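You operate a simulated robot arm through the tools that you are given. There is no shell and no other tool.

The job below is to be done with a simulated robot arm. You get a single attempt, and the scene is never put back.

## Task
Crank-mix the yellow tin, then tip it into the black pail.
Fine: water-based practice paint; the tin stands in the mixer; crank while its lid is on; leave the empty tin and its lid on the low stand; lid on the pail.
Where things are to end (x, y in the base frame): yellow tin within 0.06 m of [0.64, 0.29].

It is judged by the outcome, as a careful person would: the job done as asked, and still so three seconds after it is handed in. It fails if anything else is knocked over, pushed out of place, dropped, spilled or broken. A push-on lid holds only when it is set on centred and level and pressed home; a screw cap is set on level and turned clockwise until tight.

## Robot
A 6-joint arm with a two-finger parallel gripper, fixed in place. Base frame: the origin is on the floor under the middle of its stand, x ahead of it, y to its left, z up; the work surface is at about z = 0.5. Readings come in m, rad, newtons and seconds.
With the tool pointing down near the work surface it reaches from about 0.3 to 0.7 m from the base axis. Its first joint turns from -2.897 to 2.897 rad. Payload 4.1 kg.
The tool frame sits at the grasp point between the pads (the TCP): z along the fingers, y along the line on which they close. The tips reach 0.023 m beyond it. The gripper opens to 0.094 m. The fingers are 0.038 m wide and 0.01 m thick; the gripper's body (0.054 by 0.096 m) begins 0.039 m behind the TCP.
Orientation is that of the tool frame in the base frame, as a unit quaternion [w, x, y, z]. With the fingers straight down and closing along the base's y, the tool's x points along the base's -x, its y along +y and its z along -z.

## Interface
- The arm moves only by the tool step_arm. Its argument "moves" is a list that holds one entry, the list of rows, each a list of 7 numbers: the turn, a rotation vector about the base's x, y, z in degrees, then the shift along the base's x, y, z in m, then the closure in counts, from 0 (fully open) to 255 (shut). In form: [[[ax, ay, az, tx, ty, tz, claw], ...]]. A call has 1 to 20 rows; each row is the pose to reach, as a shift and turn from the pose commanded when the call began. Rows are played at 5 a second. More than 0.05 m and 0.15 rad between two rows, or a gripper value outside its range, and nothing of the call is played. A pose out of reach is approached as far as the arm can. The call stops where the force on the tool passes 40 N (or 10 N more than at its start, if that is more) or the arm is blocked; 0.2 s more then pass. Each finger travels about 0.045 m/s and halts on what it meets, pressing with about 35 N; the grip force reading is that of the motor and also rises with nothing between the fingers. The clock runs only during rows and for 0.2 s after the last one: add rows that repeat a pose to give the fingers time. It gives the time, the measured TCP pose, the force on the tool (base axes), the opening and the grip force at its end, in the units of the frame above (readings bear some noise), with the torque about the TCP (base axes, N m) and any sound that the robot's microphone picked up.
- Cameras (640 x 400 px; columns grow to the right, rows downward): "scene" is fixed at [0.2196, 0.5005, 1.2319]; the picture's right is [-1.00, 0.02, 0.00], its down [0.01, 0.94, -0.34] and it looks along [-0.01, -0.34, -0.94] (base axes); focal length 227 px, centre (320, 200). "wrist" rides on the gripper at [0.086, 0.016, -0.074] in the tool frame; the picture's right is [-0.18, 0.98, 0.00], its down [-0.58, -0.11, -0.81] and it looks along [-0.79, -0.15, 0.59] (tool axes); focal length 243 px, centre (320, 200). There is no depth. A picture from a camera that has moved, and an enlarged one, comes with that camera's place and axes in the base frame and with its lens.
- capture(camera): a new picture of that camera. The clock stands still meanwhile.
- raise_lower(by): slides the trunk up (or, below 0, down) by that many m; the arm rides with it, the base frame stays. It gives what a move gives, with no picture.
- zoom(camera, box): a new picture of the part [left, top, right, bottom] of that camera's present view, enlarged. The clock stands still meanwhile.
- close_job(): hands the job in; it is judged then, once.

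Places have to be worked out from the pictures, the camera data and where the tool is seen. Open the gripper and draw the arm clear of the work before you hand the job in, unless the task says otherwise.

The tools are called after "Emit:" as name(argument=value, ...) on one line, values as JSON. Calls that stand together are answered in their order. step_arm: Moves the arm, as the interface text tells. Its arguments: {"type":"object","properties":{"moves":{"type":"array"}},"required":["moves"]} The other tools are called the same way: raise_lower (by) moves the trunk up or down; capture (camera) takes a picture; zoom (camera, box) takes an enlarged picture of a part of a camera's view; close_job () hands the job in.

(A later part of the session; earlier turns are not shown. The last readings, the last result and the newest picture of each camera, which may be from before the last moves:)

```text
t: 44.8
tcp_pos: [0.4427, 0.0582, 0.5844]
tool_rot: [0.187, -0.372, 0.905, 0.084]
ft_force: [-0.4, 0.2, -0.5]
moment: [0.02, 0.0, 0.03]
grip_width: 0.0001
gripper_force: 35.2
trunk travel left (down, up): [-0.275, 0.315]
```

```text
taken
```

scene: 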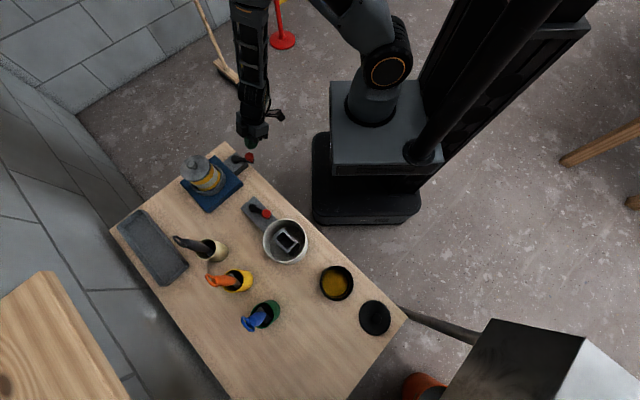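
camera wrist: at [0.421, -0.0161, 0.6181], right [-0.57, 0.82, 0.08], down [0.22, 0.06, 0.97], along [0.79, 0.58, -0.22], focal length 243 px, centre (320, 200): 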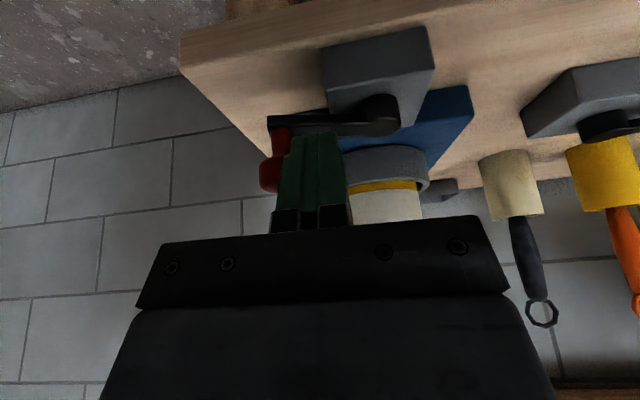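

Mixing is finished and nothing else has moved. I lift clear, return the tool to vertical, open the fingers partway and look at the tin's lid again.

Emit:
step_arm(moves=[[[0, 0, 0, 0, -0.005, 0.04, 255], [0, 0, 0, 0, -0.005, 0.08, 255], [-1.42, 3.16, -6.29, 0, 0.0, 0.12, 255], [-2.84, 6.33, -12.58, 0, 0.02, 0.14, 200], [-4.26, 9.49, -18.87, 0, 0.04, 0.16, 150], [-5.68, 12.65, -25.17, 0, 0.06, 0.18, 120], [-7.1, 15.81, -31.46, 0, 0.08, 0.195, 120], [-8.52, 18.98, -37.75, 0, 0.1, 0.195, 120], [-9.94, 22.14, -44.04, 0.005, 0.11, 0.195, 120], [-9.94, 22.14, -44.04, 0.007, 0.112, 0.195, 120], [-9.94, 22.14, -44.04, 0.007, 0.112, 0.195, 120]]])

Emit:
zoom(camera="wrist", box=[220, 40, 440, 220])

Emit:
zoom(camera="scene", box=[175, 130, 275, 220])

```text
t: 47.2
tcp_pos: [0.4489, 0.1709, 0.7807]
tool_rot: [0.0, 0.002, 1.0, -0.001]
ft_force: [-0.4, 0.5, 0.2]
moment: [-0.03, -0.02, -0.02]
grip_width: 0.0496
gripper_force: 0.1
trunk travel left (down, up): [-0.275, 0.315]
```

```text
2.22 times, centred on (330, 130) of wrist
camera zoom: at [0.3634, 0.188, 0.8546], right [0.19, 0.98, 0.0], down [0.58, -0.11, 0.81], along [0.79, -0.15, -0.59], focal length 539 px, centre (298, 356)
```

zoom: 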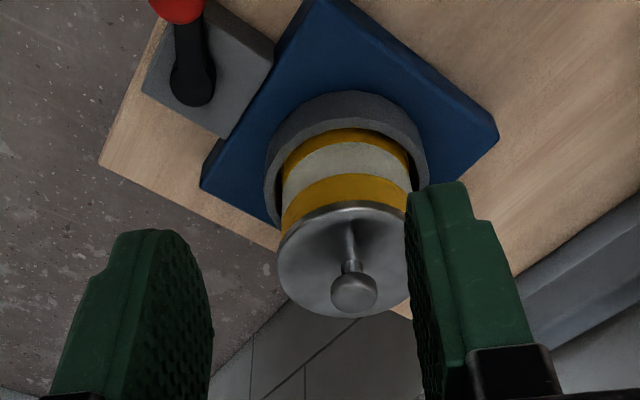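

```text
4.44 times, centred on (225, 175) of scene
camera zoom: at [0.2196, 0.5005, 1.2319], right [-1.0, 0.02, 0.0], down [0.01, 0.94, -0.34], along [-0.01, -0.34, -0.94], focal length 1010 px, centre (742, 311)
```

zoom: 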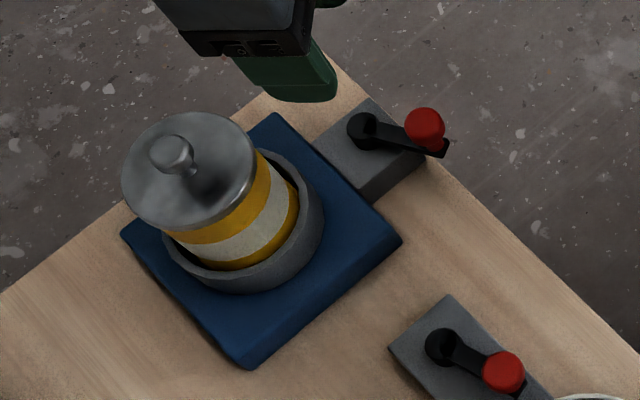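

The label has turned, so the tin was spun. The lid knob's bulb is at about (0.578, 0.178, 0.656) and the lid top at about z 0.631. I hover over the knob and check alignment before descending.

Emit:
step_arm(moves=[[[0, 0, 0, 0.04, 0.002, 0, 120], [0, 0, 0, 0.08, 0.004, 0, 120], [0, 0, 0, 0.12, 0.0065, 0, 120], [0, 0, 0, 0.1293, 0.0071, -0.03, 120], [0, 0, 0, 0.1293, 0.0071, -0.07, 120], [0, 0, 0, 0.1293, 0.0071, -0.08, 120], [0, 0, 0, 0.1293, 0.0071, -0.08, 120]]])

Emit:
capture(camera="wrist")

Emit:
zoom(camera="scene", box=[165, 120, 265, 210])

```text
t: 48.8
tcp_pos: [0.5796, 0.1776, 0.7003]
tool_rot: [-0.001, 0.001, 1.0, -0.001]
ft_force: [0.1, -0.8, -0.4]
moment: [0.01, -0.02, -0.04]
grip_width: 0.0495
gripper_force: 0.0
trunk travel left (down, up): [-0.275, 0.315]
```

```text
taken
camera wrist: at [0.492, 0.1944, 0.7744], right [0.19, 0.98, 0.0], down [0.58, -0.11, 0.81], along [0.79, -0.15, -0.59], focal length 243 px, centre (320, 200)
```

wrist: 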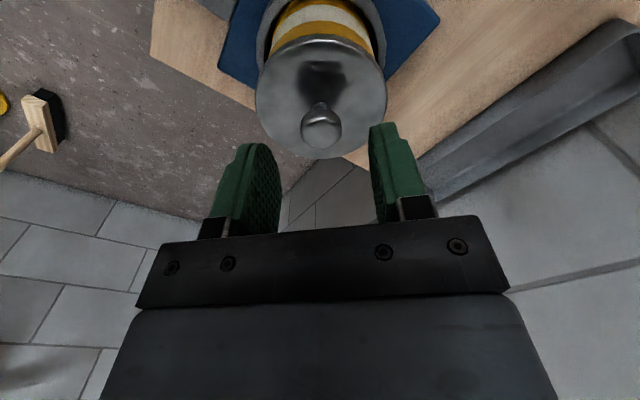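

```text
4.44 times, centred on (215, 165) of scene
camera zoom: at [0.2196, 0.5005, 1.2319], right [-1.0, 0.02, 0.0], down [0.01, 0.94, -0.34], along [-0.01, -0.34, -0.94], focal length 1010 px, centre (787, 356)
```

zoom: 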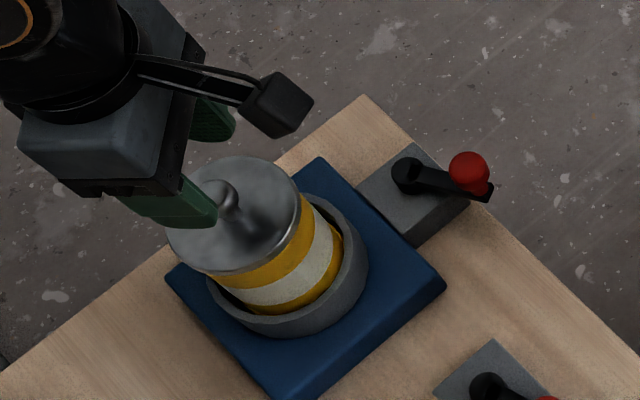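

The knob sits midway between the fingers in the wrist view, within about 2 mm. I descend until the tips are just above the lid and close on the knob.

Emit:
step_arm(moves=[[[0, 0, 0, 0, 0, -0.02, 120], [0, 0, 0, 0, 0, -0.035, 120], [0, 0, 0, 0, 0, -0.039, 120], [0, 0, 0, 0, 0, -0.039, 255], [0, 0, 0, 0, 0, -0.039, 255], [0, 0, 0, 0, 0, -0.039, 255], [0, 0, 0, 0, 0, -0.039, 255], [0, 0, 0, 0, 0, -0.039, 255]]])

Emit:
capture(camera="wrist")

```text
t: 50.6
tcp_pos: [0.579, 0.1788, 0.6616]
tool_rot: [0.001, 0.001, 1.0, -0.001]
ft_force: [0.2, 0.6, 0.2]
moment: [0.0, -0.01, 0.01]
grip_width: 0.0238
gripper_force: 35.0
trunk travel left (down, up): [-0.275, 0.315]
heard: snap
```

```text
taken
camera wrist: at [0.4924, 0.1951, 0.7355], right [0.19, 0.98, 0.0], down [0.58, -0.11, 0.81], along [0.79, -0.15, -0.59], focal length 243 px, centre (320, 200)
```

wrist: 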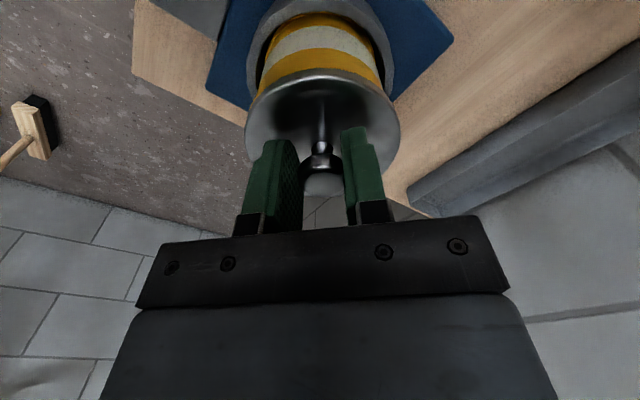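

The fingers hold the knob at 0.0238 m, and a snap was heard, possibly the lid loosening. I lift slowly in small steps to see whether the lid alone comes away.

Emit:
step_arm(moves=[[[0, 0, 0, 0, 0, 0.002, 255], [0, 0, 0, 0, 0, 0.004, 255], [0, 0, 0, 0, 0, 0.007, 255], [0, 0, 0, 0, 0, 0.01, 255], [0, 0, 0, 0, 0, 0.014, 255]]])

Emit:
capture(camera="wrist")

Emit:
zoom(camera="scene", box=[165, 120, 265, 210])

```text
t: 51.8
tcp_pos: [0.5793, 0.18, 0.6764]
tool_rot: [0.0, 0.001, 1.0, -0.001]
ft_force: [0.1, -0.7, 0.0]
moment: [-0.01, 0.01, 0.03]
grip_width: 0.025
gripper_force: 0.3
trunk travel left (down, up): [-0.275, 0.315]
```

```text
taken
camera wrist: at [0.4928, 0.1956, 0.7496], right [0.19, 0.98, 0.0], down [0.58, -0.11, 0.81], along [0.79, -0.15, -0.59], focal length 243 px, centre (320, 200)
```

wrist: 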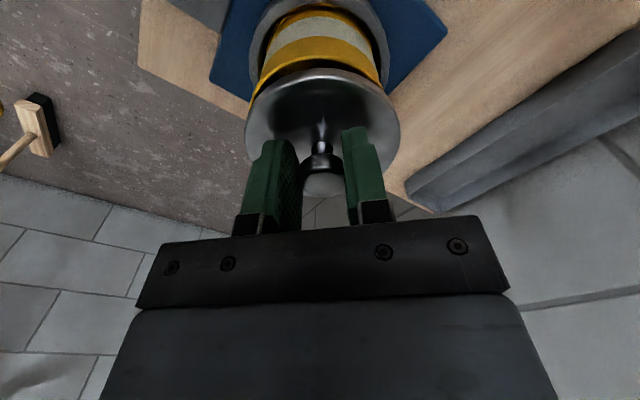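

```text
4.44 times, centred on (215, 165) of scene
camera zoom: at [0.2196, 0.5005, 1.2319], right [-1.0, 0.02, 0.0], down [0.01, 0.94, -0.34], along [-0.01, -0.34, -0.94], focal length 1010 px, centre (787, 356)
```

zoom: 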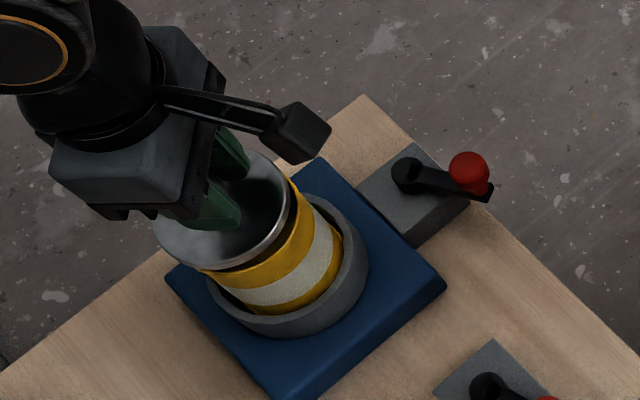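

The lid has come off cleanly and the tin stayed in the cup, but the grip force reads only 0.3 N. Before lifting further I hold still for a moment with the fingers commanded closed and recheck.

Emit:
step_arm(moves=[[[0, 0, 0, 0, 0, 0, 255], [0, 0, 0, 0, 0, 0, 255], [0, 0, 0, 0, 0, 0, 255]]])

Emit:
zoom(camera="wrist", box=[230, 60, 410, 220])

```text
t: 52.6
tcp_pos: [0.5783, 0.1789, 0.6761]
tool_rot: [0.0, 0.001, 1.0, -0.001]
ft_force: [0.1, 0.0, -0.1]
moment: [0.0, -0.02, 0.0]
grip_width: 0.0237
gripper_force: 35.2
trunk travel left (down, up): [-0.275, 0.315]
```

```text
2.50 times, centred on (320, 140) of wrist
camera zoom: at [0.4928, 0.1956, 0.7496], right [0.19, 0.98, 0.0], down [0.58, -0.11, 0.81], along [0.79, -0.15, -0.59], focal length 606 px, centre (320, 350)
```

zoom: 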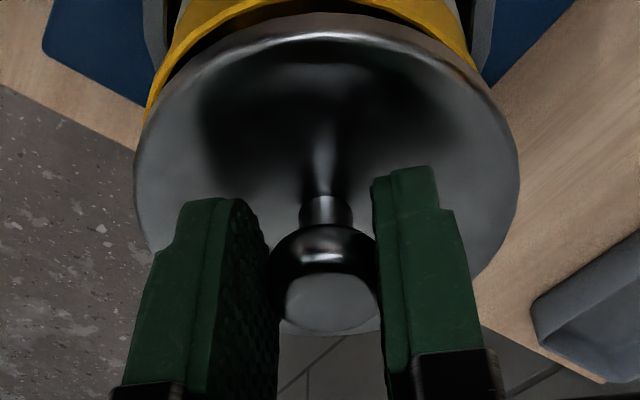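

The grip is back to 35 N at 0.0237 m, so the lid is held. I lift it well above the brush handles, whose tops I estimate at z 0.735.

Emit:
step_arm(moves=[[[0, 0, 0, 0, 0, 0.02, 255], [0, 0, 0, 0, 0, 0.045, 255], [0, 0, 0, 0, 0, 0.07, 255], [0, 0, 0, 0, 0, 0.1, 255], [0, 0, 0, 0, 0, 0.13, 255], [0, 0, 0, 0, 0, 0.13, 255]]])

Emit:
capture(camera="wrist")

Emit:
capture(camera="scene")

```text
t: 54.0
tcp_pos: [0.5791, 0.1778, 0.8041]
tool_rot: [0.0, 0.001, 1.0, -0.001]
ft_force: [-0.1, 0.5, 0.0]
moment: [0.02, 0.0, 0.02]
grip_width: 0.0237
gripper_force: 34.6
trunk travel left (down, up): [-0.275, 0.315]
```

```text
taken
camera wrist: at [0.4914, 0.195, 0.879], right [0.19, 0.98, 0.0], down [0.58, -0.11, 0.81], along [0.79, -0.15, -0.59], focal length 243 px, centre (320, 200)
```

wrist: 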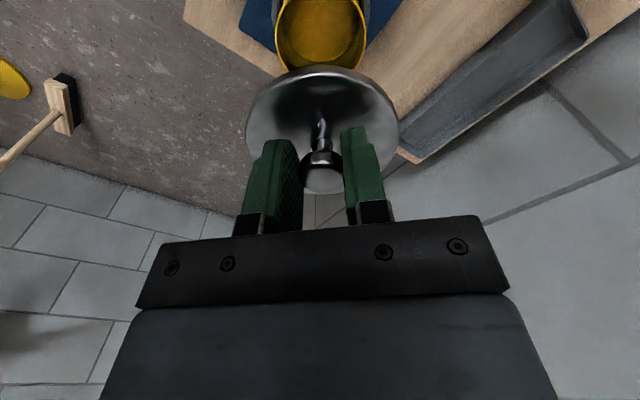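

```text
taken
```

scene: 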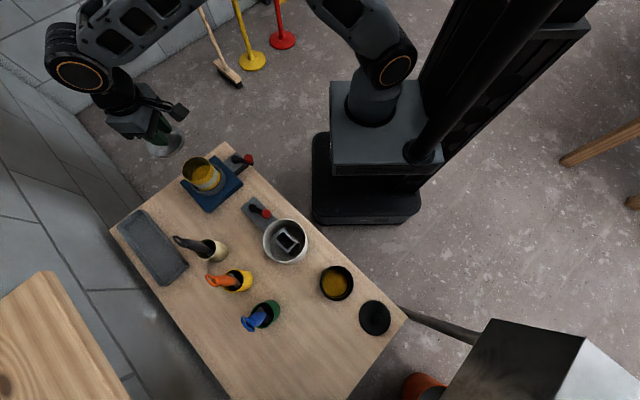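

The lid is off and the tin stays in its cup with yellow paint inside. I zoom in on the tin and the pail to judge fill levels and rims before moving on.

Emit:
zoom(camera="scene", box=[175, 140, 255, 220])

Emit:
zoom(camera="scene", box=[300, 245, 400, 345])

Emit:
zoom(camera="wrist", box=[240, 0, 400, 100])

```text
5.00 times, centred on (215, 180) of scene
camera zoom: at [0.2196, 0.5005, 1.2319], right [-1.0, 0.02, 0.0], down [0.01, 0.94, -0.34], along [-0.01, -0.34, -0.94], focal length 1136 px, centre (845, 300)
```

zoom: 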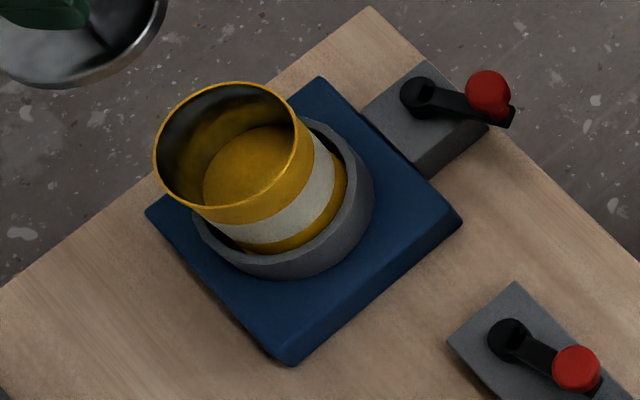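

```text
4.00 times, centred on (350, 295) of scene
camera zoom: at [0.2196, 0.5005, 1.2319], right [-1.0, 0.02, 0.0], down [0.01, 0.94, -0.34], along [-0.01, -0.34, -0.94], focal length 909 px, centre (200, -180)
```

zoom: 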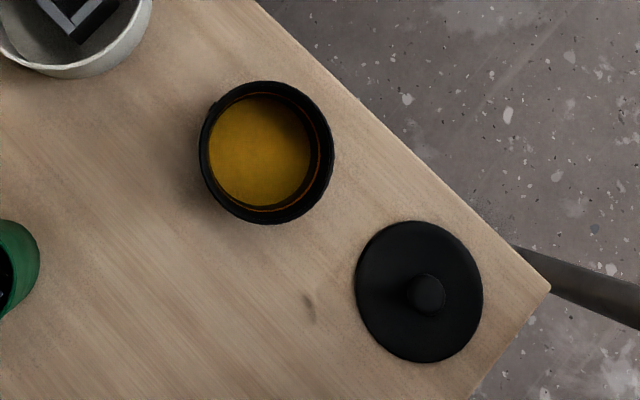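

```text
4.00 times, centred on (320, 50) of wrist
camera zoom: at [0.4914, 0.195, 0.879], right [0.19, 0.98, 0.0], down [0.58, -0.11, 0.81], along [0.79, -0.15, -0.59], focal length 970 px, centre (320, 800)
```

zoom: 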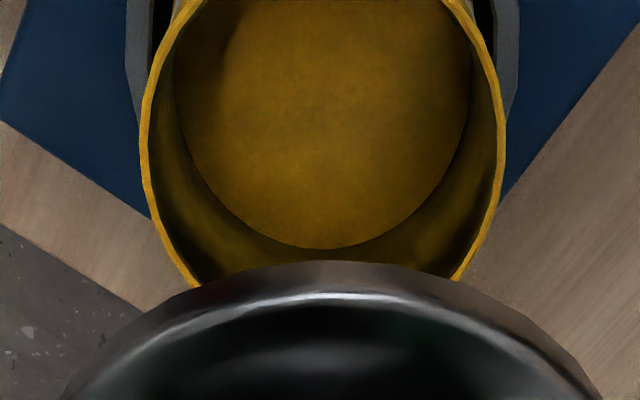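

The tin is roughly half full, and the pail's rim centre is near (0.172, 0.503). I carry the lid inward around the brush handles to open table near (0.25, 0.615).

Emit:
step_arm(moves=[[[0, 0, 0, -0.04, 0.0255, 0, 255], [0, 0, 0, -0.08, 0.051, 0, 255], [0, 0, 0, -0.12, 0.0765, 0, 255], [0, 0, 0, -0.159, 0.102, 0, 255], [0, 0, 0, -0.189, 0.13, 0, 255], [0, 0, 0, -0.219, 0.158, 0, 255], [0, 0, 0, -0.249, 0.186, 0, 255], [0, 0, 0, -0.279, 0.214, 0, 255], [0, 0, 0, -0.309, 0.242, 0, 255], [0, 0, 0, -0.313, 0.281, 0, 255], [0, 0, 0, -0.317, 0.32, 0, 255], [0, 0, 0, -0.321, 0.36, 0, 255], [0, 0, 0, -0.325, 0.4, 0, 255], [0, 0, 0, -0.329, 0.437, 0, 255], [0, 0, 0, -0.329, 0.437, 0, 255]]])

Emit:
capture(camera="wrist")

Emit:
capture(camera="scene")

```text
t: 57.2
tcp_pos: [0.247, 0.6089, 0.8019]
tool_rot: [-0.001, 0.001, 1.0, -0.002]
ft_force: [1.1, -0.6, 0.1]
moment: [-0.02, 0.02, 0.0]
grip_width: 0.0237
gripper_force: 35.0
out of reach, approached as far as the arm can: row 14, 15
trunk travel left (down, up): [-0.275, 0.315]
```

```text
taken
camera wrist: at [0.1608, 0.6264, 0.8771], right [0.19, 0.98, 0.0], down [0.58, -0.11, 0.81], along [0.79, -0.15, -0.59], focal length 243 px, centre (320, 200)
```

wrist: 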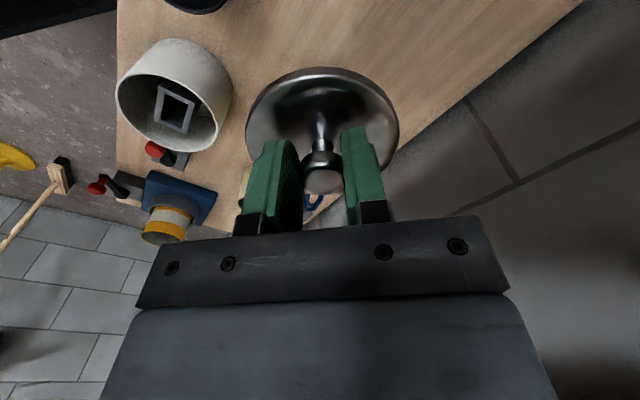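

```text
taken
```

scene: 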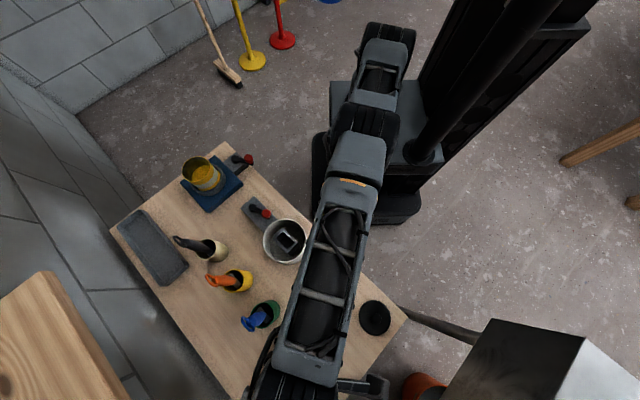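

At this height the point is just at the edge of reach, at (0.247, 0.609), which is still over the free spot. I descend straight down partway and check with the wrist camera.

Emit:
step_arm(moves=[[[0, 0, 0, 0, -0.004, -0.04, 255], [0, 0, 0, 0, -0.004, -0.08, 255], [0, 0, 0, 0, -0.004, -0.12, 255], [0, 0, 0, 0, -0.004, -0.16, 255], [0, 0, 0, 0, -0.004, -0.2, 255], [0, 0, 0, 0, -0.004, -0.2, 255]]])

Emit:
capture(camera="wrist")

Emit:
capture(camera="scene")

```text
t: 58.6
tcp_pos: [0.2469, 0.6062, 0.6029]
tool_rot: [0.0, 0.001, 1.0, -0.002]
ft_force: [1.2, -0.1, -0.5]
moment: [-0.01, -0.02, 0.02]
grip_width: 0.0237
gripper_force: 34.7
trunk travel left (down, up): [-0.275, 0.315]
```

```text
taken
camera wrist: at [0.1607, 0.6228, 0.6774], right [0.19, 0.98, 0.0], down [0.58, -0.11, 0.81], along [0.79, -0.15, -0.59], focal length 243 px, centre (320, 200)
```

wrist: 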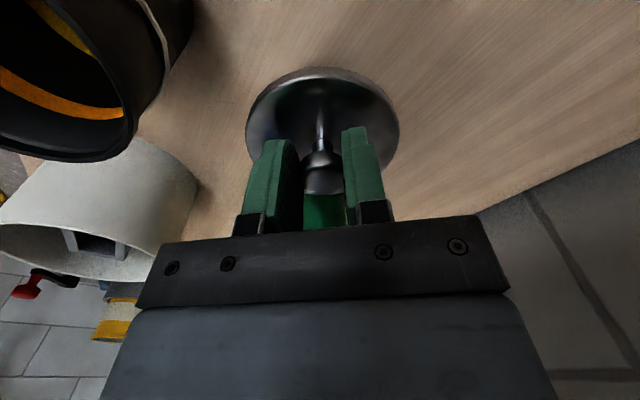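

```text
taken
```

scene: 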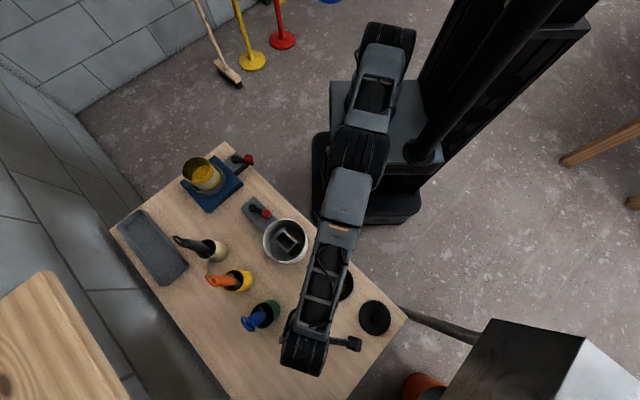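

The lid hangs over bare wood, clear of the pail (left) and the green cup. I lower it to just above the expected contact height.

Emit:
step_arm(moves=[[[0, 0, 0, 0, 0, -0.025, 255], [0, 0, 0, 0, 0, -0.045, 255], [0, 0, 0, 0, 0, -0.053, 255], [0, 0, 0, 0, 0, -0.055, 255], [0, 0, 0, 0, 0, -0.055, 255]]])

Emit:
capture(camera="wrist")

```text
t: 59.8
tcp_pos: [0.2482, 0.605, 0.5486]
tool_rot: [0.0, 0.001, 1.0, -0.001]
ft_force: [0.9, -0.1, -0.8]
moment: [0.03, -0.01, 0.0]
grip_width: 0.0242
gripper_force: 34.9
trunk travel left (down, up): [-0.275, 0.315]
```

```text
taken
camera wrist: at [0.1619, 0.6221, 0.6227], right [0.19, 0.98, 0.0], down [0.58, -0.11, 0.81], along [0.79, -0.15, -0.59], focal length 243 px, centre (320, 200)
```

wrist: 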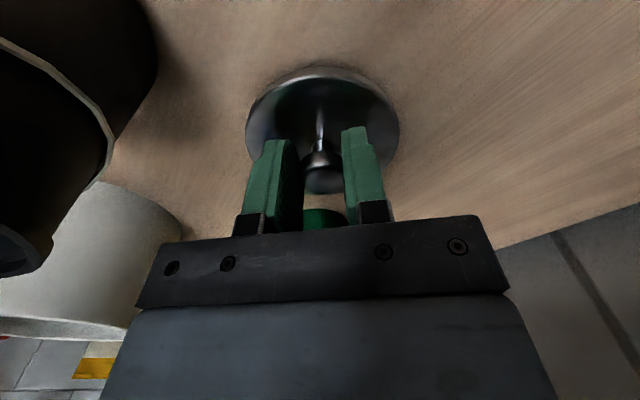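

The lid is nearly on the table. I lower it in 2 mm steps and watch the vertical force for contact.

Emit:
step_arm(moves=[[[0, 0, 0, 0, 0, -0.002, 255], [0, 0, 0, 0, 0, -0.004, 255]]])

Emit:
step_arm(moves=[[[0, 0, 0, 0, 0, -0.002, 255], [0, 0, 0, 0, 0, -0.003, 255]]])

```text
t: 60.4
tcp_pos: [0.2475, 0.6049, 0.5439]
tool_rot: [0.0, 0.001, 1.0, -0.001]
ft_force: [0.7, -0.8, 0.0]
moment: [0.0, 0.01, -0.01]
grip_width: 0.0238
gripper_force: 35.3
trunk travel left (down, up): [-0.275, 0.315]
```

```text
t: 61.0
tcp_pos: [0.2482, 0.6049, 0.5414]
tool_rot: [-0.001, 0.001, 1.0, 0.0]
ft_force: [-0.8, 0.2, -1.6]
moment: [-0.01, -0.05, 0.03]
grip_width: 0.024
gripper_force: 35.2
trunk travel left (down, up): [-0.275, 0.315]
```

There is no clear contact yet at 0.5414. I continue down in small steps.

Emit:
step_arm(moves=[[[0, 0, 0, 0, 0, -0.0015, 255], [0, 0, 0, 0, 0, -0.003, 255]]])

Emit:
step_arm(moves=[[[0, 0, 0, 0, 0, -0.0015, 255], [0, 0, 0, 0, 0, -0.003, 255]]])

Emit:
zoom(camera="wrist", box=[220, 40, 420, 220])

```text
t: 61.6
tcp_pos: [0.2487, 0.6061, 0.5383]
tool_rot: [0.001, 0.0, 1.0, 0.0]
ft_force: [-0.3, -2.6, 4.5]
moment: [0.14, -0.05, -0.01]
grip_width: 0.0239
gripper_force: 34.8
trunk travel left (down, up): [-0.275, 0.315]
```

```text
t: 62.2
tcp_pos: [0.2488, 0.6057, 0.5386]
tool_rot: [0.001, 0.001, 1.0, 0.001]
ft_force: [-2.2, -5.0, 19.0]
moment: [-0.09, -0.07, -0.03]
grip_width: 0.0238
gripper_force: 34.7
trunk travel left (down, up): [-0.275, 0.315]
```

```text
2.22 times, centred on (320, 130) of wrist
camera zoom: at [0.1617, 0.622, 0.6129], right [0.19, 0.98, 0.0], down [0.58, -0.11, 0.81], along [0.79, -0.15, -0.59], focal length 539 px, centre (320, 356)
```

zoom: 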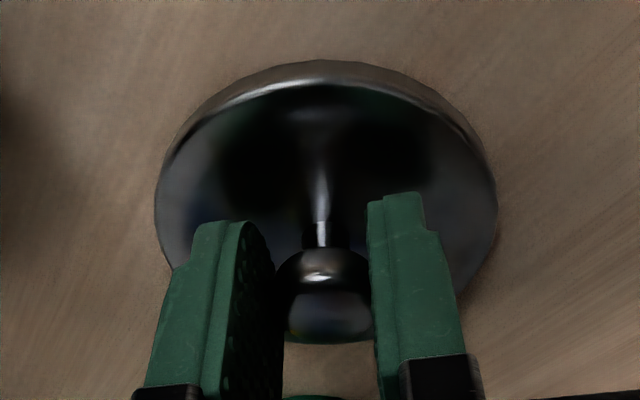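

The lid is on the table, with TCP z 0.5385 and 19 N of contact. I ease up 2 mm, open the fingers slightly, and lift straight up.

Emit:
step_arm(moves=[[[0, 0, 0, 0, 0, 0.002, 255], [0, 0, 0, 0, 0, 0.002, 160], [0, 0, 0, 0, 0, 0.002, 120], [0, 0, 0, 0, 0, 0.002, 120], [0, 0, 0, 0, 0, 0.015, 120], [0, 0, 0, 0, 0, 0.035, 120], [0, 0, 0, 0, 0, 0.07, 120], [0, 0, 0, 0, 0, 0.11, 120], [0, 0, 0, 0, 0, 0.15, 120], [0, 0, 0, 0, 0, 0.19, 120], [0, 0, 0, 0, 0, 0.23, 120]]])

Emit:
capture(camera="wrist")

Emit:
capture(camera="scene")

```text
t: 64.6
tcp_pos: [0.2476, 0.6052, 0.7661]
tool_rot: [0.0, 0.002, 1.0, -0.001]
ft_force: [-0.4, 1.1, 0.2]
moment: [0.01, -0.03, -0.04]
grip_width: 0.0497
gripper_force: 0.1
trunk travel left (down, up): [-0.275, 0.315]
```

```text
taken
camera wrist: at [0.1615, 0.622, 0.8402], right [0.19, 0.98, 0.0], down [0.58, -0.11, 0.81], along [0.79, -0.15, -0.59], focal length 243 px, centre (320, 200)
```

wrist: 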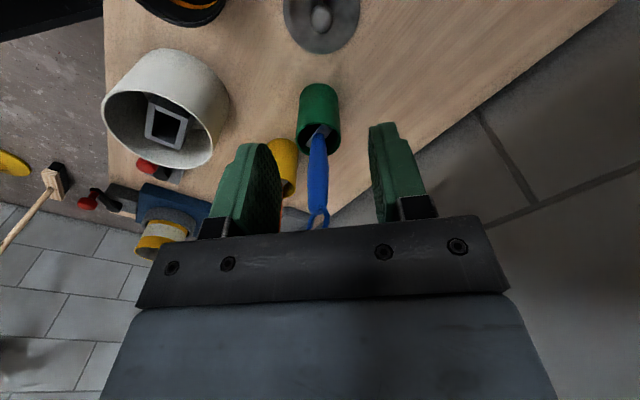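

```text
taken
```

scene: 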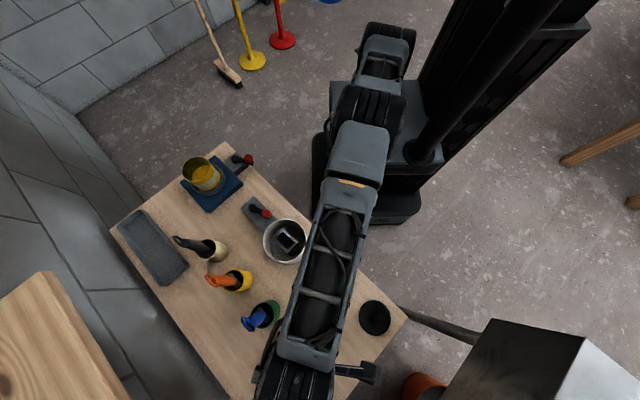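

The tin's lid is resting flat on the table at about (0.248, 0.605). Before touching the tin, I rehearse the pouring pose over the pail with the empty gripper. I start with the yaw flip that keeps the wrist camera above the stream.

Emit:
step_arm(moves=[[[0, 0, 0, -0.025, -0.034, 0.015, 120], [0, 0, 0, -0.05, -0.068, 0.03, 120], [0, 0, 0, -0.0756, -0.102, 0.034, 120], [0, 0, -8, -0.0756, -0.102, 0.034, 120], [0, 0, -16, -0.0756, -0.102, 0.034, 120], [0, 0, -24, -0.0756, -0.102, 0.034, 120], [0, 0, -32, -0.0756, -0.102, 0.034, 120], [0, 0, -40, -0.0756, -0.102, 0.034, 120], [0, 0, -48, -0.0756, -0.102, 0.034, 120], [0, 0, -56, -0.0756, -0.102, 0.034, 120], [0, 0, -64, -0.0756, -0.102, 0.034, 120], [0, 0, -72, -0.0756, -0.102, 0.034, 120], [0, 0, -80, -0.0756, -0.102, 0.034, 120], [0, 0, -88, -0.0756, -0.102, 0.034, 120], [0, 0, -96, -0.0756, -0.102, 0.034, 120], [0, 0, -104, -0.0756, -0.102, 0.034, 120], [0, 0, -109, -0.0756, -0.102, 0.034, 120], [0, 0, -109, -0.0756, -0.102, 0.034, 120]]])

Emit:
capture(camera="wrist")

Emit:
capture(camera="scene")

```text
t: 68.4
tcp_pos: [0.2172, 0.4868, 0.7955]
tool_rot: [-0.015, 0.777, 0.629, -0.008]
ft_force: [0.0, 0.0, 0.4]
moment: [0.02, -0.01, 0.02]
grip_width: 0.0498
gripper_force: 0.1
out of reach, approached as far as the arm can: row 16, 17, 18
trunk travel left (down, up): [-0.275, 0.315]
```

```text
taken
camera wrist: at [0.2538, 0.5668, 0.8696], right [0.92, -0.39, -0.03], down [-0.2, -0.56, 0.81], along [-0.33, -0.74, -0.59], focal length 243 px, centre (320, 200)
```

wrist: 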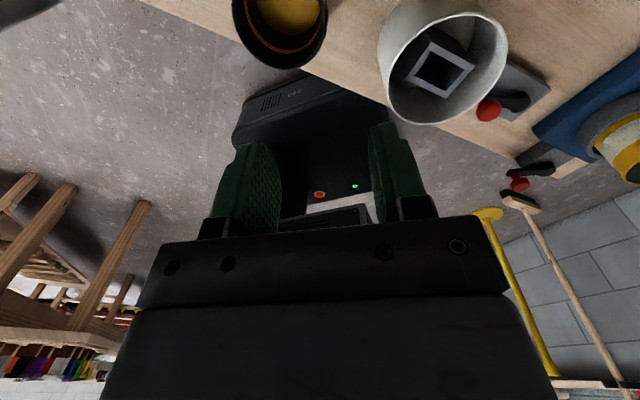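

```text
taken
```

scene: 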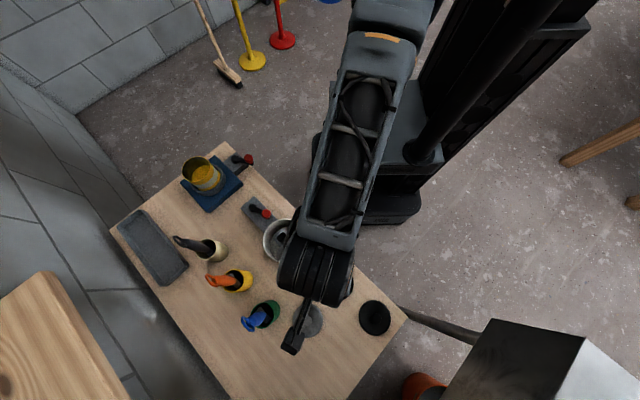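

The wrist's yaw limit stops it just short of the fully flipped pose, but a −90° yaw (tool x along +y) is within range. I settle at that yaw above the pail and rehearse tilting about x.

Emit:
step_arm(moves=[[[-0.28, -0.93, 6, -0.022, 0.0, 0.002, 120], [-0.57, -1.87, 12, -0.045, 0.005, 0.005, 120], [-0.57, -1.87, 12, -0.045, 0.015, 0.005, 120], [-0.57, -1.87, 12, -0.045, 0.015, 0.005, 120]]])

Emit:
step_arm(moves=[[[8, 0, 0, 0, 0, 0, 120], [16, 0, 0, 0, 0, 0, 120], [24, 0, 0, 0, 0, 0, 120], [32, 0, 0, 0, 0, 0, 120], [40, 0, 0, 0, 0, 0, 120], [48, 0, 0, 0, 0, 0, 120], [56, 0, 0, 0, 0, 0, 120], [64, 0, 0, 0, 0, 0, 120], [72, 0, 0, 0, 0, 0, 120], [80, 0, 0, 0, 0, 0, 120], [88, 0, 0, 0, 0, 0, 120], [96, 0, 0, 0, 0, 0, 120], [104, 0, 0, 0, 0, 0, 120], [112, 0, 0, 0, 0, 0, 120], [120, 0, 0, 0, 0, 0, 120], [120, 0, 0, 0, 0, 0, 120]]])

Emit:
capture(camera="scene")

Emit:
capture(camera="wrist")

```text
t: 69.4
tcp_pos: [0.1724, 0.5024, 0.8007]
tool_rot: [0.001, 0.707, 0.707, 0.0]
ft_force: [-0.1, 0.6, -0.3]
moment: [-0.01, -0.02, 0.0]
grip_width: 0.0496
gripper_force: 0.0
trunk travel left (down, up): [-0.275, 0.315]
```

```text
t: 72.8
tcp_pos: [0.1724, 0.5033, 0.7996]
tool_rot: [0.613, -0.353, -0.354, -0.612]
ft_force: [0.0, 0.4, -0.4]
moment: [-0.01, -0.03, -0.02]
grip_width: 0.0497
gripper_force: 0.0
out of reach, approached as far as the arm can: row 6, 7
trunk travel left (down, up): [-0.275, 0.315]
```

```text
taken
```

scene: 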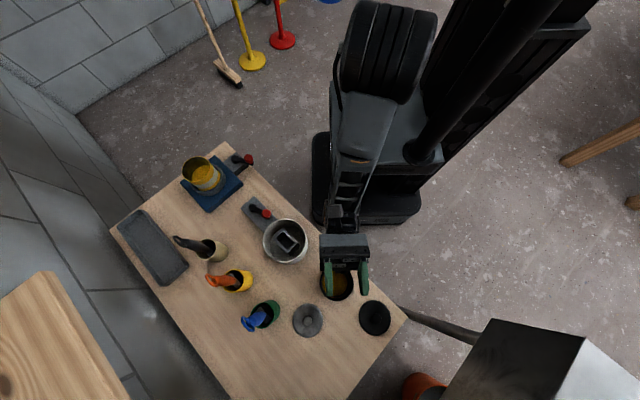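

```text
taken
camera wrist: at [0.1889, 0.3945, 0.8373], right [0.98, 0.09, -0.16], down [-0.11, -0.41, -0.91], along [-0.15, 0.91, -0.39], focal length 243 px, centre (320, 200)
```

wrist: 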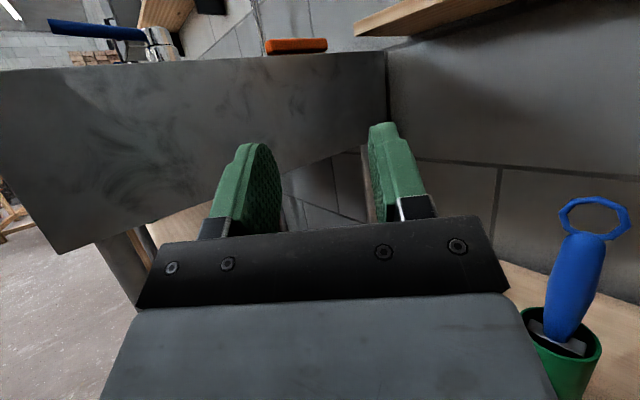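

The 120° tilt is reachable over the pail, but rows around 48–56° were briefly out of reach. A jerk there would spill paint, so I step back through that range slowly to see what happens.

Emit:
step_arm(moves=[[[-8, 0, 0, 0, 0, 0, 120], [-16, 0, 0, 0, 0, 0, 120], [-24, 0, 0, 0, 0, 0, 120], [-32, 0, 0, 0, 0, 0, 120], [-40, 0, 0, 0, 0, 0, 120], [-48, 0, 0, 0, 0, 0, 120], [-56, 0, 0, 0, 0, 0, 120], [-60, 0, 0, 0, 0, 0, 120]]])

Emit:
step_arm(moves=[[[-4, 0, 0, 0, 0, 0, 120], [-4, 0, 0, 0, 0, 0, 120]]])

Emit:
step_arm(moves=[[[-4, 0, 0, 0, 0, 0, 120], [-4, 0, 0, 0, 0, 0, 120]]])

Emit:
capture(camera="scene")

```text
t: 74.6
tcp_pos: [0.1727, 0.5014, 0.8001]
tool_rot: [-0.352, 0.614, 0.613, 0.353]
ft_force: [-0.5, 0.5, -0.5]
moment: [0.02, -0.01, -0.02]
grip_width: 0.0498
gripper_force: 0.1
trunk travel left (down, up): [-0.275, 0.315]
```

```text
t: 75.2
tcp_pos: [0.173, 0.5023, 0.8003]
tool_rot: [-0.331, 0.625, 0.625, 0.331]
ft_force: [0.0, 0.0, -0.4]
moment: [-0.03, 0.01, 0.02]
grip_width: 0.0499
gripper_force: 0.0
trunk travel left (down, up): [-0.275, 0.315]
```

```text
t: 75.8
tcp_pos: [0.1724, 0.5023, 0.7998]
tool_rot: [-0.309, 0.636, 0.635, 0.311]
ft_force: [-0.9, 0.0, 0.8]
moment: [0.0, -0.04, -0.01]
grip_width: 0.0495
gripper_force: 0.0
trunk travel left (down, up): [-0.275, 0.315]
```

```text
taken
```

scene: 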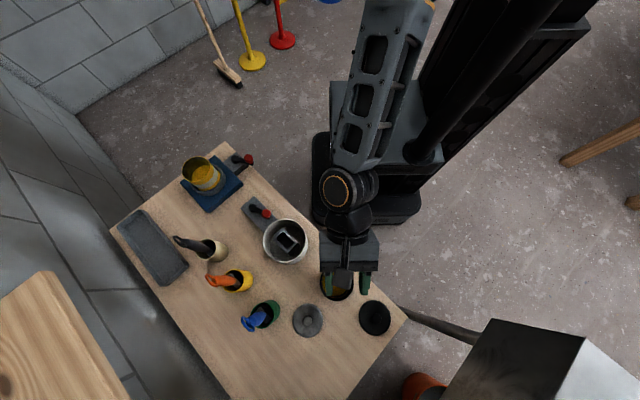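

In this second arm configuration 52° is reached cleanly, so the earlier event was a configuration flip. I check whether this configuration also covers the range all the way back to vertical.

Emit:
step_arm(moves=[[[-8, 0, 0, 0, 0, 0, 120], [-16, 0, 0, 0, 0, 0, 120], [-24, 0, 0, 0, 0, 0, 120], [-32, 0, 0, 0, 0, 0, 120], [-40, 0, 0, 0, 0, 0, 120], [-48, 0, 0, 0, 0, 0, 120], [-52, 0, 0, 0, 0, 0, 120], [-52, 0, 0, 0, 0, 0, 120]]])

Emit:
capture(camera="scene")

Emit:
capture(camera="wrist")

```text
t: 77.6
tcp_pos: [0.1726, 0.5012, 0.8014]
tool_rot: [0.002, 0.707, 0.707, -0.001]
ft_force: [-0.7, 0.7, -0.3]
moment: [0.01, -0.01, 0.02]
grip_width: 0.0496
gripper_force: 0.1
out of reach, approached as far as the arm can: row 2
trunk travel left (down, up): [-0.275, 0.315]
```

```text
taken
```

scene: 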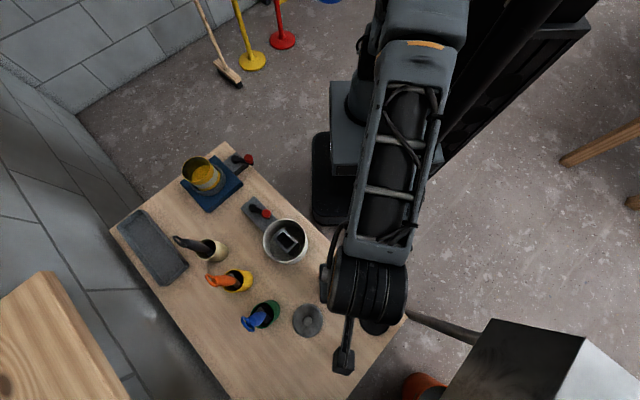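

```text
taken
camera wrist: at [0.189, 0.5891, 0.8743], right [0.98, -0.18, 0.0], down [-0.11, -0.58, 0.81], along [-0.15, -0.79, -0.59], focal length 243 px, centre (320, 200)
```

wrist: 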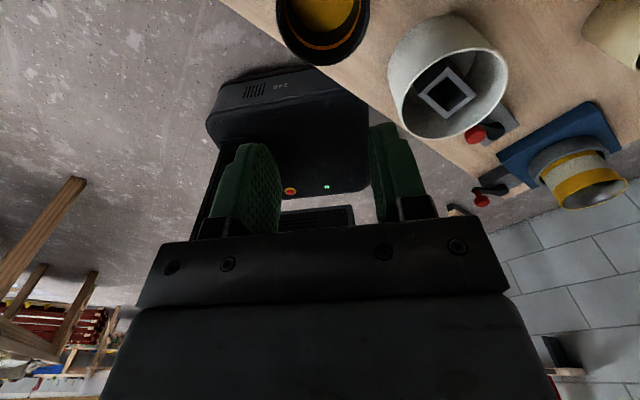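

The flip is a wrist singularity: tilting straight outward lines the tool up with the forearm. A sideways tilt avoids that, so I rehearse the opposite yaw, with tool x toward +x and the wrist on the empty −x side of the pail.

Emit:
step_arm(moves=[[[0, 0, 8, 0, 0, 0, 120], [0, 0, 16, 0, 0, 0, 120], [0, 0, 24, 0, 0, 0, 120], [0, 0, 32, 0, 0, 0, 120], [0, 0, 40, 0, 0, 0, 120], [0, 0, 48, 0, 0, 0, 120], [0, 0, 56, 0, 0, 0, 120], [0, 0, 64, 0, 0, 0, 120], [0, 0, 72, 0, 0, 0, 120], [0, 0, 80, 0, 0, 0, 120], [0, 0, 88, 0, 0, 0, 120], [0, 0, 96, 0, 0, 0, 120], [0, 0, 104, 0, 0, 0, 120], [0, 0, 112, 0, 0, 0, 120], [0, 0, 120, 0, 0, 0, 120], [0, 0, 128, 0, 0, 0, 120], [0, 0, 136, 0, 0, 0, 120]]])

Emit:
step_arm(moves=[[[0, 0, 8, 0, 0, 0, 120], [0, 0, 16, 0, 0, 0, 120], [0, 0, 24, 0, 0, 0, 120], [0, 0, 32, 0, 0, 0, 120], [0, 0, 40, 0, 0, 0, 120], [0, 0, 48, 0, 0, 0, 120], [0, 0, 56, 0, 0, 0, 120], [0, 0, 64, 0, 0, 0, 120], [0, 0, 72, 0, 0, 0, 120], [0, 0, 80, 0, 0, 0, 120], [0, 0, 88, 0, 0, 0, 120], [0, 0, 96, 0, 0, 0, 120], [0, 0, 104, 0, 0, 0, 120], [0, 0, 112, 0, 0, 0, 120], [0, 0, 120, 0, 0, 0, 120], [0, 0, 128, 0, 0, 0, 120], [0, 0, 134, 0, 0, 0, 120], [0, 0, 134, 0, 0, 0, 120]]])

Emit:
capture(camera="wrist")

Emit:
capture(camera="scene")

```text
t: 81.2
tcp_pos: [0.1724, 0.5012, 0.7997]
tool_rot: [0.001, -0.392, 0.92, 0.001]
ft_force: [0.9, 0.2, 0.6]
moment: [-0.01, 0.0, 0.02]
grip_width: 0.0498
gripper_force: 0.0
trunk travel left (down, up): [-0.275, 0.315]
```

```text
t: 85.0
tcp_pos: [0.1718, 0.5029, 0.8008]
tool_rot: [0.0, 1.0, 0.001, 0.0]
ft_force: [-0.9, -0.3, -0.2]
moment: [0.04, 0.0, -0.03]
grip_width: 0.0498
gripper_force: 0.1
trunk travel left (down, up): [-0.275, 0.315]
```

```text
taken
camera wrist: at [0.2593, 0.4863, 0.8743], right [-0.18, -0.98, 0.0], down [-0.58, 0.11, 0.81], along [-0.79, 0.15, -0.59], focal length 243 px, centre (320, 200)
```

wrist: 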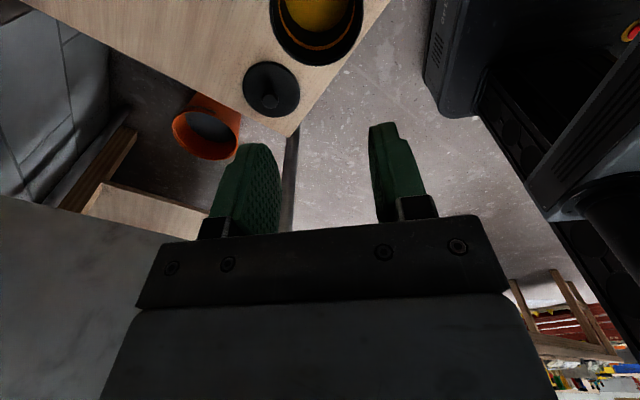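

```text
taken
```

scene: 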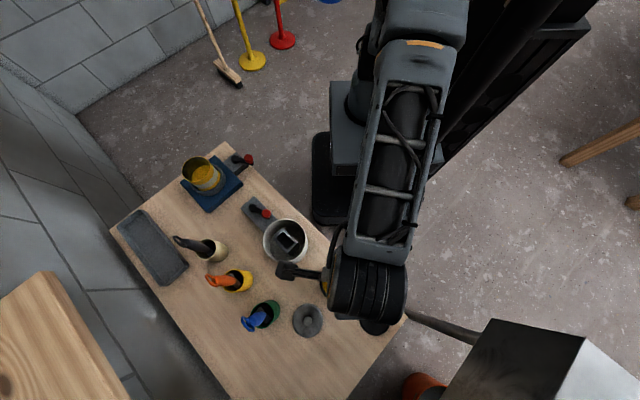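

The opposite yaw works without limits. I now rehearse tilting toward +x up to 120° with the empty gripper at this safe height.

Emit:
step_arm(moves=[[[0, -8, 0, 0, 0, 0, 120], [0, -16, 0, 0, 0, 0, 120], [0, -24, 0, 0, 0, 0, 120], [0, -32, 0, 0, 0, 0, 120], [0, -40, 0, 0, 0, 0, 120], [0, -48, 0, 0, 0, 0, 120], [0, -56, 0, 0, 0, 0, 120], [0, -64, 0, 0, 0, 0, 120], [0, -72, 0, 0, 0, 0, 120], [0, -80, 0, 0, 0, 0, 120], [0, -88, 0, 0, 0, 0, 120], [0, -96, 0, 0, 0, 0, 120], [0, -104, 0, 0, 0, 0, 120], [0, -112, 0, 0, 0, 0, 120], [0, -120, 0, 0, 0, 0, 120], [0, -120, 0, 0, 0, 0, 120]]])

Emit:
capture(camera="scene")

Emit:
capture(camera="wrist")

```text
t: 88.4
tcp_pos: [0.1849, 0.5099, 0.8035]
tool_rot: [-0.003, 0.505, 0.004, 0.863]
ft_force: [-0.3, 0.3, -0.7]
moment: [-0.01, -0.03, 0.04]
grip_width: 0.0498
gripper_force: 0.0
out of reach, approached as far as the arm can: row 15, 16
trunk travel left (down, up): [-0.275, 0.315]
```

```text
taken
```

scene: 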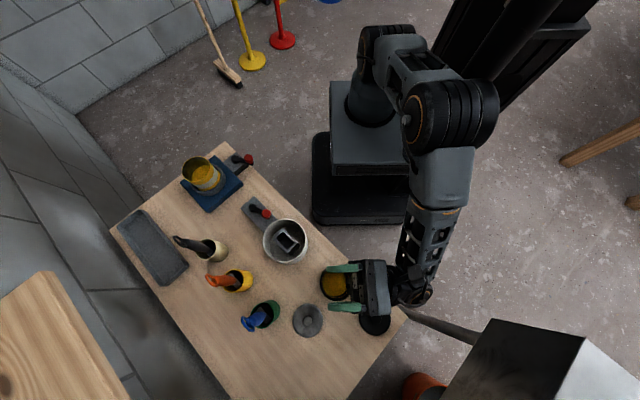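

```text
taken
camera wrist: at [0.0773, 0.4944, 0.8424], right [0.1, -0.98, -0.16], down [-0.42, 0.1, -0.9], along [0.9, 0.15, -0.4], focal length 243 px, centre (320, 200)
```

wrist: 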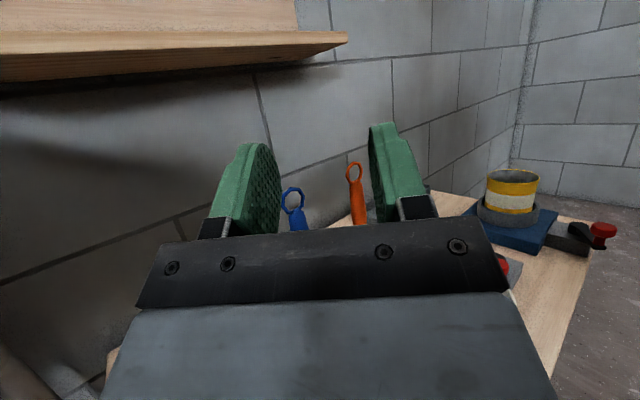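

Tilting sideways is smooth up to about 112° and only just short at 120°. I check whether the tool being higher relative to the shoulder allows more tilt, which the trunk could later provide at pouring height.

Emit:
step_arm(moves=[[[0, 8, 0, -0.012, -0.008, 0, 120], [0, 8, 0, -0.012, -0.008, 0.04, 120], [0, 8, 0, -0.012, -0.008, 0.08, 120], [0, 8, 0, -0.012, -0.008, 0.1, 120], [0, 0, 0, -0.012, -0.008, 0.1, 120], [0, -8, 0, -0.012, -0.008, 0.1, 120], [0, -14, 0, -0.012, -0.008, 0.1, 120], [0, -14, 0, -0.012, -0.008, 0.1, 120]]])

Emit:
capture(camera="scene")

```text
t: 90.2
tcp_pos: [0.2107, 0.5516, 0.9366]
tool_rot: [-0.001, 0.392, 0.002, 0.92]
ft_force: [0.6, -0.2, 1.0]
moment: [-0.02, 0.01, 0.01]
grip_width: 0.0495
gripper_force: 0.1
out of reach, approached as far as the arm can: row 6, 7, 8
trunk travel left (down, up): [-0.275, 0.315]
```

```text
taken
```

scene: 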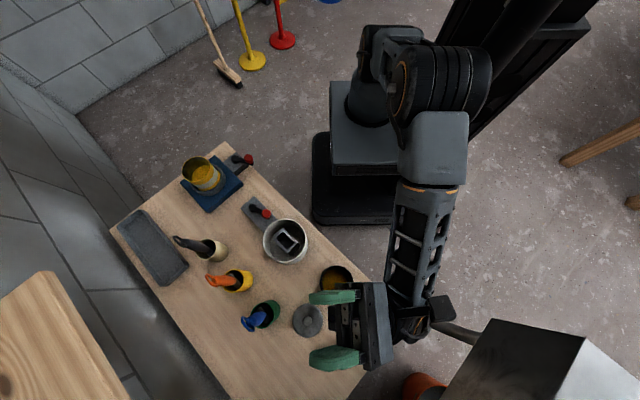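

At 0.90 the tool reaches 120°, and more tilt costs position. Turning the tilt direction about 30° toward +y should relax the wrist, so I rotate about the vertical and return to the pail centre to check.

Emit:
step_arm(moves=[[[0, 0, 8, 0, 0, 0, 120], [0, 0, 16, 0, 0, 0, 120], [0, 0, 24, 0, 0, 0, 120], [0, 0, 30, 0, 0, 0, 120], [0, 0, 30, -0.02, -0.025, -0.018, 120], [0, 0, 30, -0.0387, -0.0486, -0.0366, 120], [0, 0, 30, -0.0387, -0.0486, -0.0366, 120]]])

Emit:
step_arm(moves=[[[0, 0, 0, 0, 0, -0.04, 120], [0, 0, 0, 0, 0, -0.08, 120], [0, 0, 0, 0, 0, -0.1, 120], [0, 0, 0, 0, 0, -0.1, 120]]])

Emit:
capture(camera="scene")

```text
t: 91.8
tcp_pos: [0.1699, 0.4997, 0.8982]
tool_rot: [-0.237, 0.379, 0.1, 0.889]
ft_force: [0.0, 0.5, 0.2]
moment: [0.0, -0.02, 0.0]
grip_width: 0.0496
gripper_force: 0.0
trunk travel left (down, up): [-0.275, 0.315]
```

```text
t: 92.8
tcp_pos: [0.1847, 0.5406, 0.8211]
tool_rot: [-0.238, 0.38, 0.103, 0.888]
ft_force: [0.0, -0.3, -0.3]
moment: [-0.01, 0.01, -0.01]
grip_width: 0.0497
gripper_force: 0.1
out of reach, approached as far as the arm can: row 1, 2, 3, 4
trunk travel left (down, up): [-0.275, 0.315]
```

```text
taken
```

scene: 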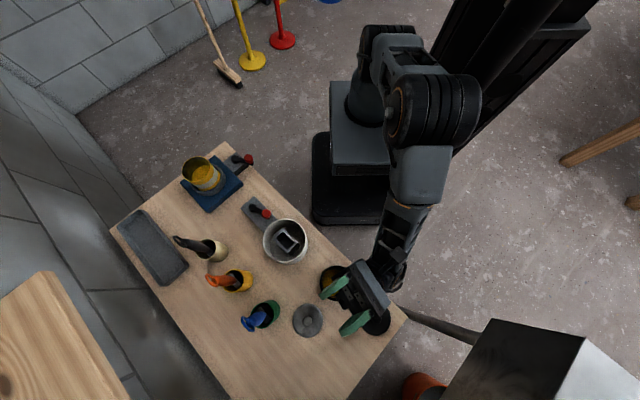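

The 30° direction reaches 134° tilt at a tool height of 0.90 over the pail. Lowering the trunk 0.2 m will turn that into a 0.70 pouring height. I un-tilt and take a good look at the pail from this side.

Emit:
step_arm(moves=[[[-4, 6.93, 0, 0.003, 0, 0.01, 120], [-8, 13.86, 0, 0.006, 0, 0.02, 120], [-12, 20.78, 0, 0.01, 0, 0.03, 120], [-16, 27.71, 0, 0.013, 0, 0.03, 120], [-20, 34.64, 0, 0.016, 0, 0.03, 120], [-24, 41.57, 0, 0.02, 0, 0.03, 120], [-28, 48.5, 0, 0.023, 0, 0.03, 120], [-32, 55.42, 0, 0.026, 0, 0.03, 120], [-36, 62.35, 0, 0.03, 0, 0.03, 120], [-40, 69.28, 0, 0.033, 0, 0.03, 120], [-44, 76.21, 0, 0.036, 0, 0.03, 120], [-48, 83.14, 0, 0.04, 0, 0.03, 120], [-52, 90.06, 0, 0.043, 0, 0.03, 120], [-56, 96.99, 0, 0.046, 0, 0.03, 120], [-60, 103.92, 0, 0.05, 0, 0.03, 120], [-64, 110.85, 0, 0.053, 0, 0.03, 120], [-67, 116.04, 0, 0.055, 0, 0.03, 120], [-67, 116.04, 0, 0.055, 0, 0.03, 120]]])

Emit:
capture(camera="wrist")

Emit:
zoom(camera="wrist", box=[200, 0, 440, 150])

```text
t: 96.6
tcp_pos: [0.2422, 0.5401, 0.8516]
tool_rot: [0.0, 0.966, 0.259, -0.002]
ft_force: [-0.8, 0.4, 0.1]
moment: [0.0, 0.0, 0.0]
grip_width: 0.0497
gripper_force: 0.0
trunk travel left (down, up): [-0.275, 0.315]
```

```text
taken
camera wrist: at [0.3248, 0.5703, 0.9262], right [0.33, -0.94, 0.0], down [-0.56, -0.19, 0.81], along [-0.76, -0.27, -0.59], focal length 243 px, centre (320, 200)
```

wrist: 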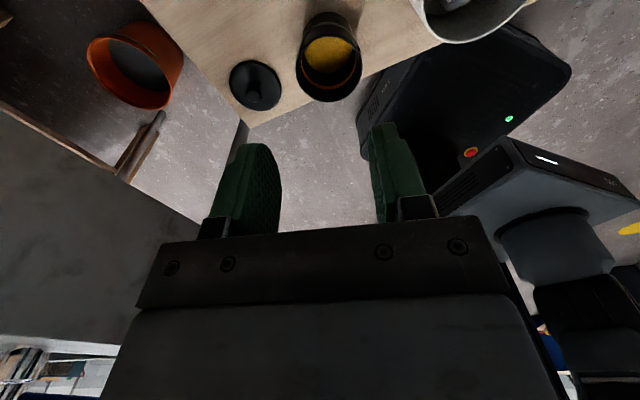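

```text
2.67 times, centred on (320, 75) of wrist
camera zoom: at [0.3248, 0.5703, 0.9262], right [0.33, -0.94, 0.0], down [-0.56, -0.19, 0.81], along [-0.76, -0.27, -0.59], focal length 647 px, centre (320, 533)
```

zoom: 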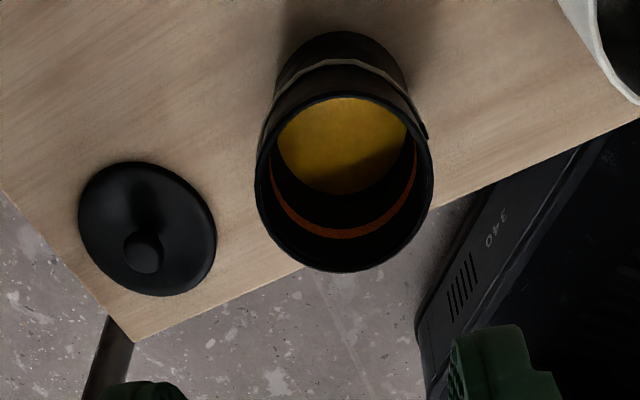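

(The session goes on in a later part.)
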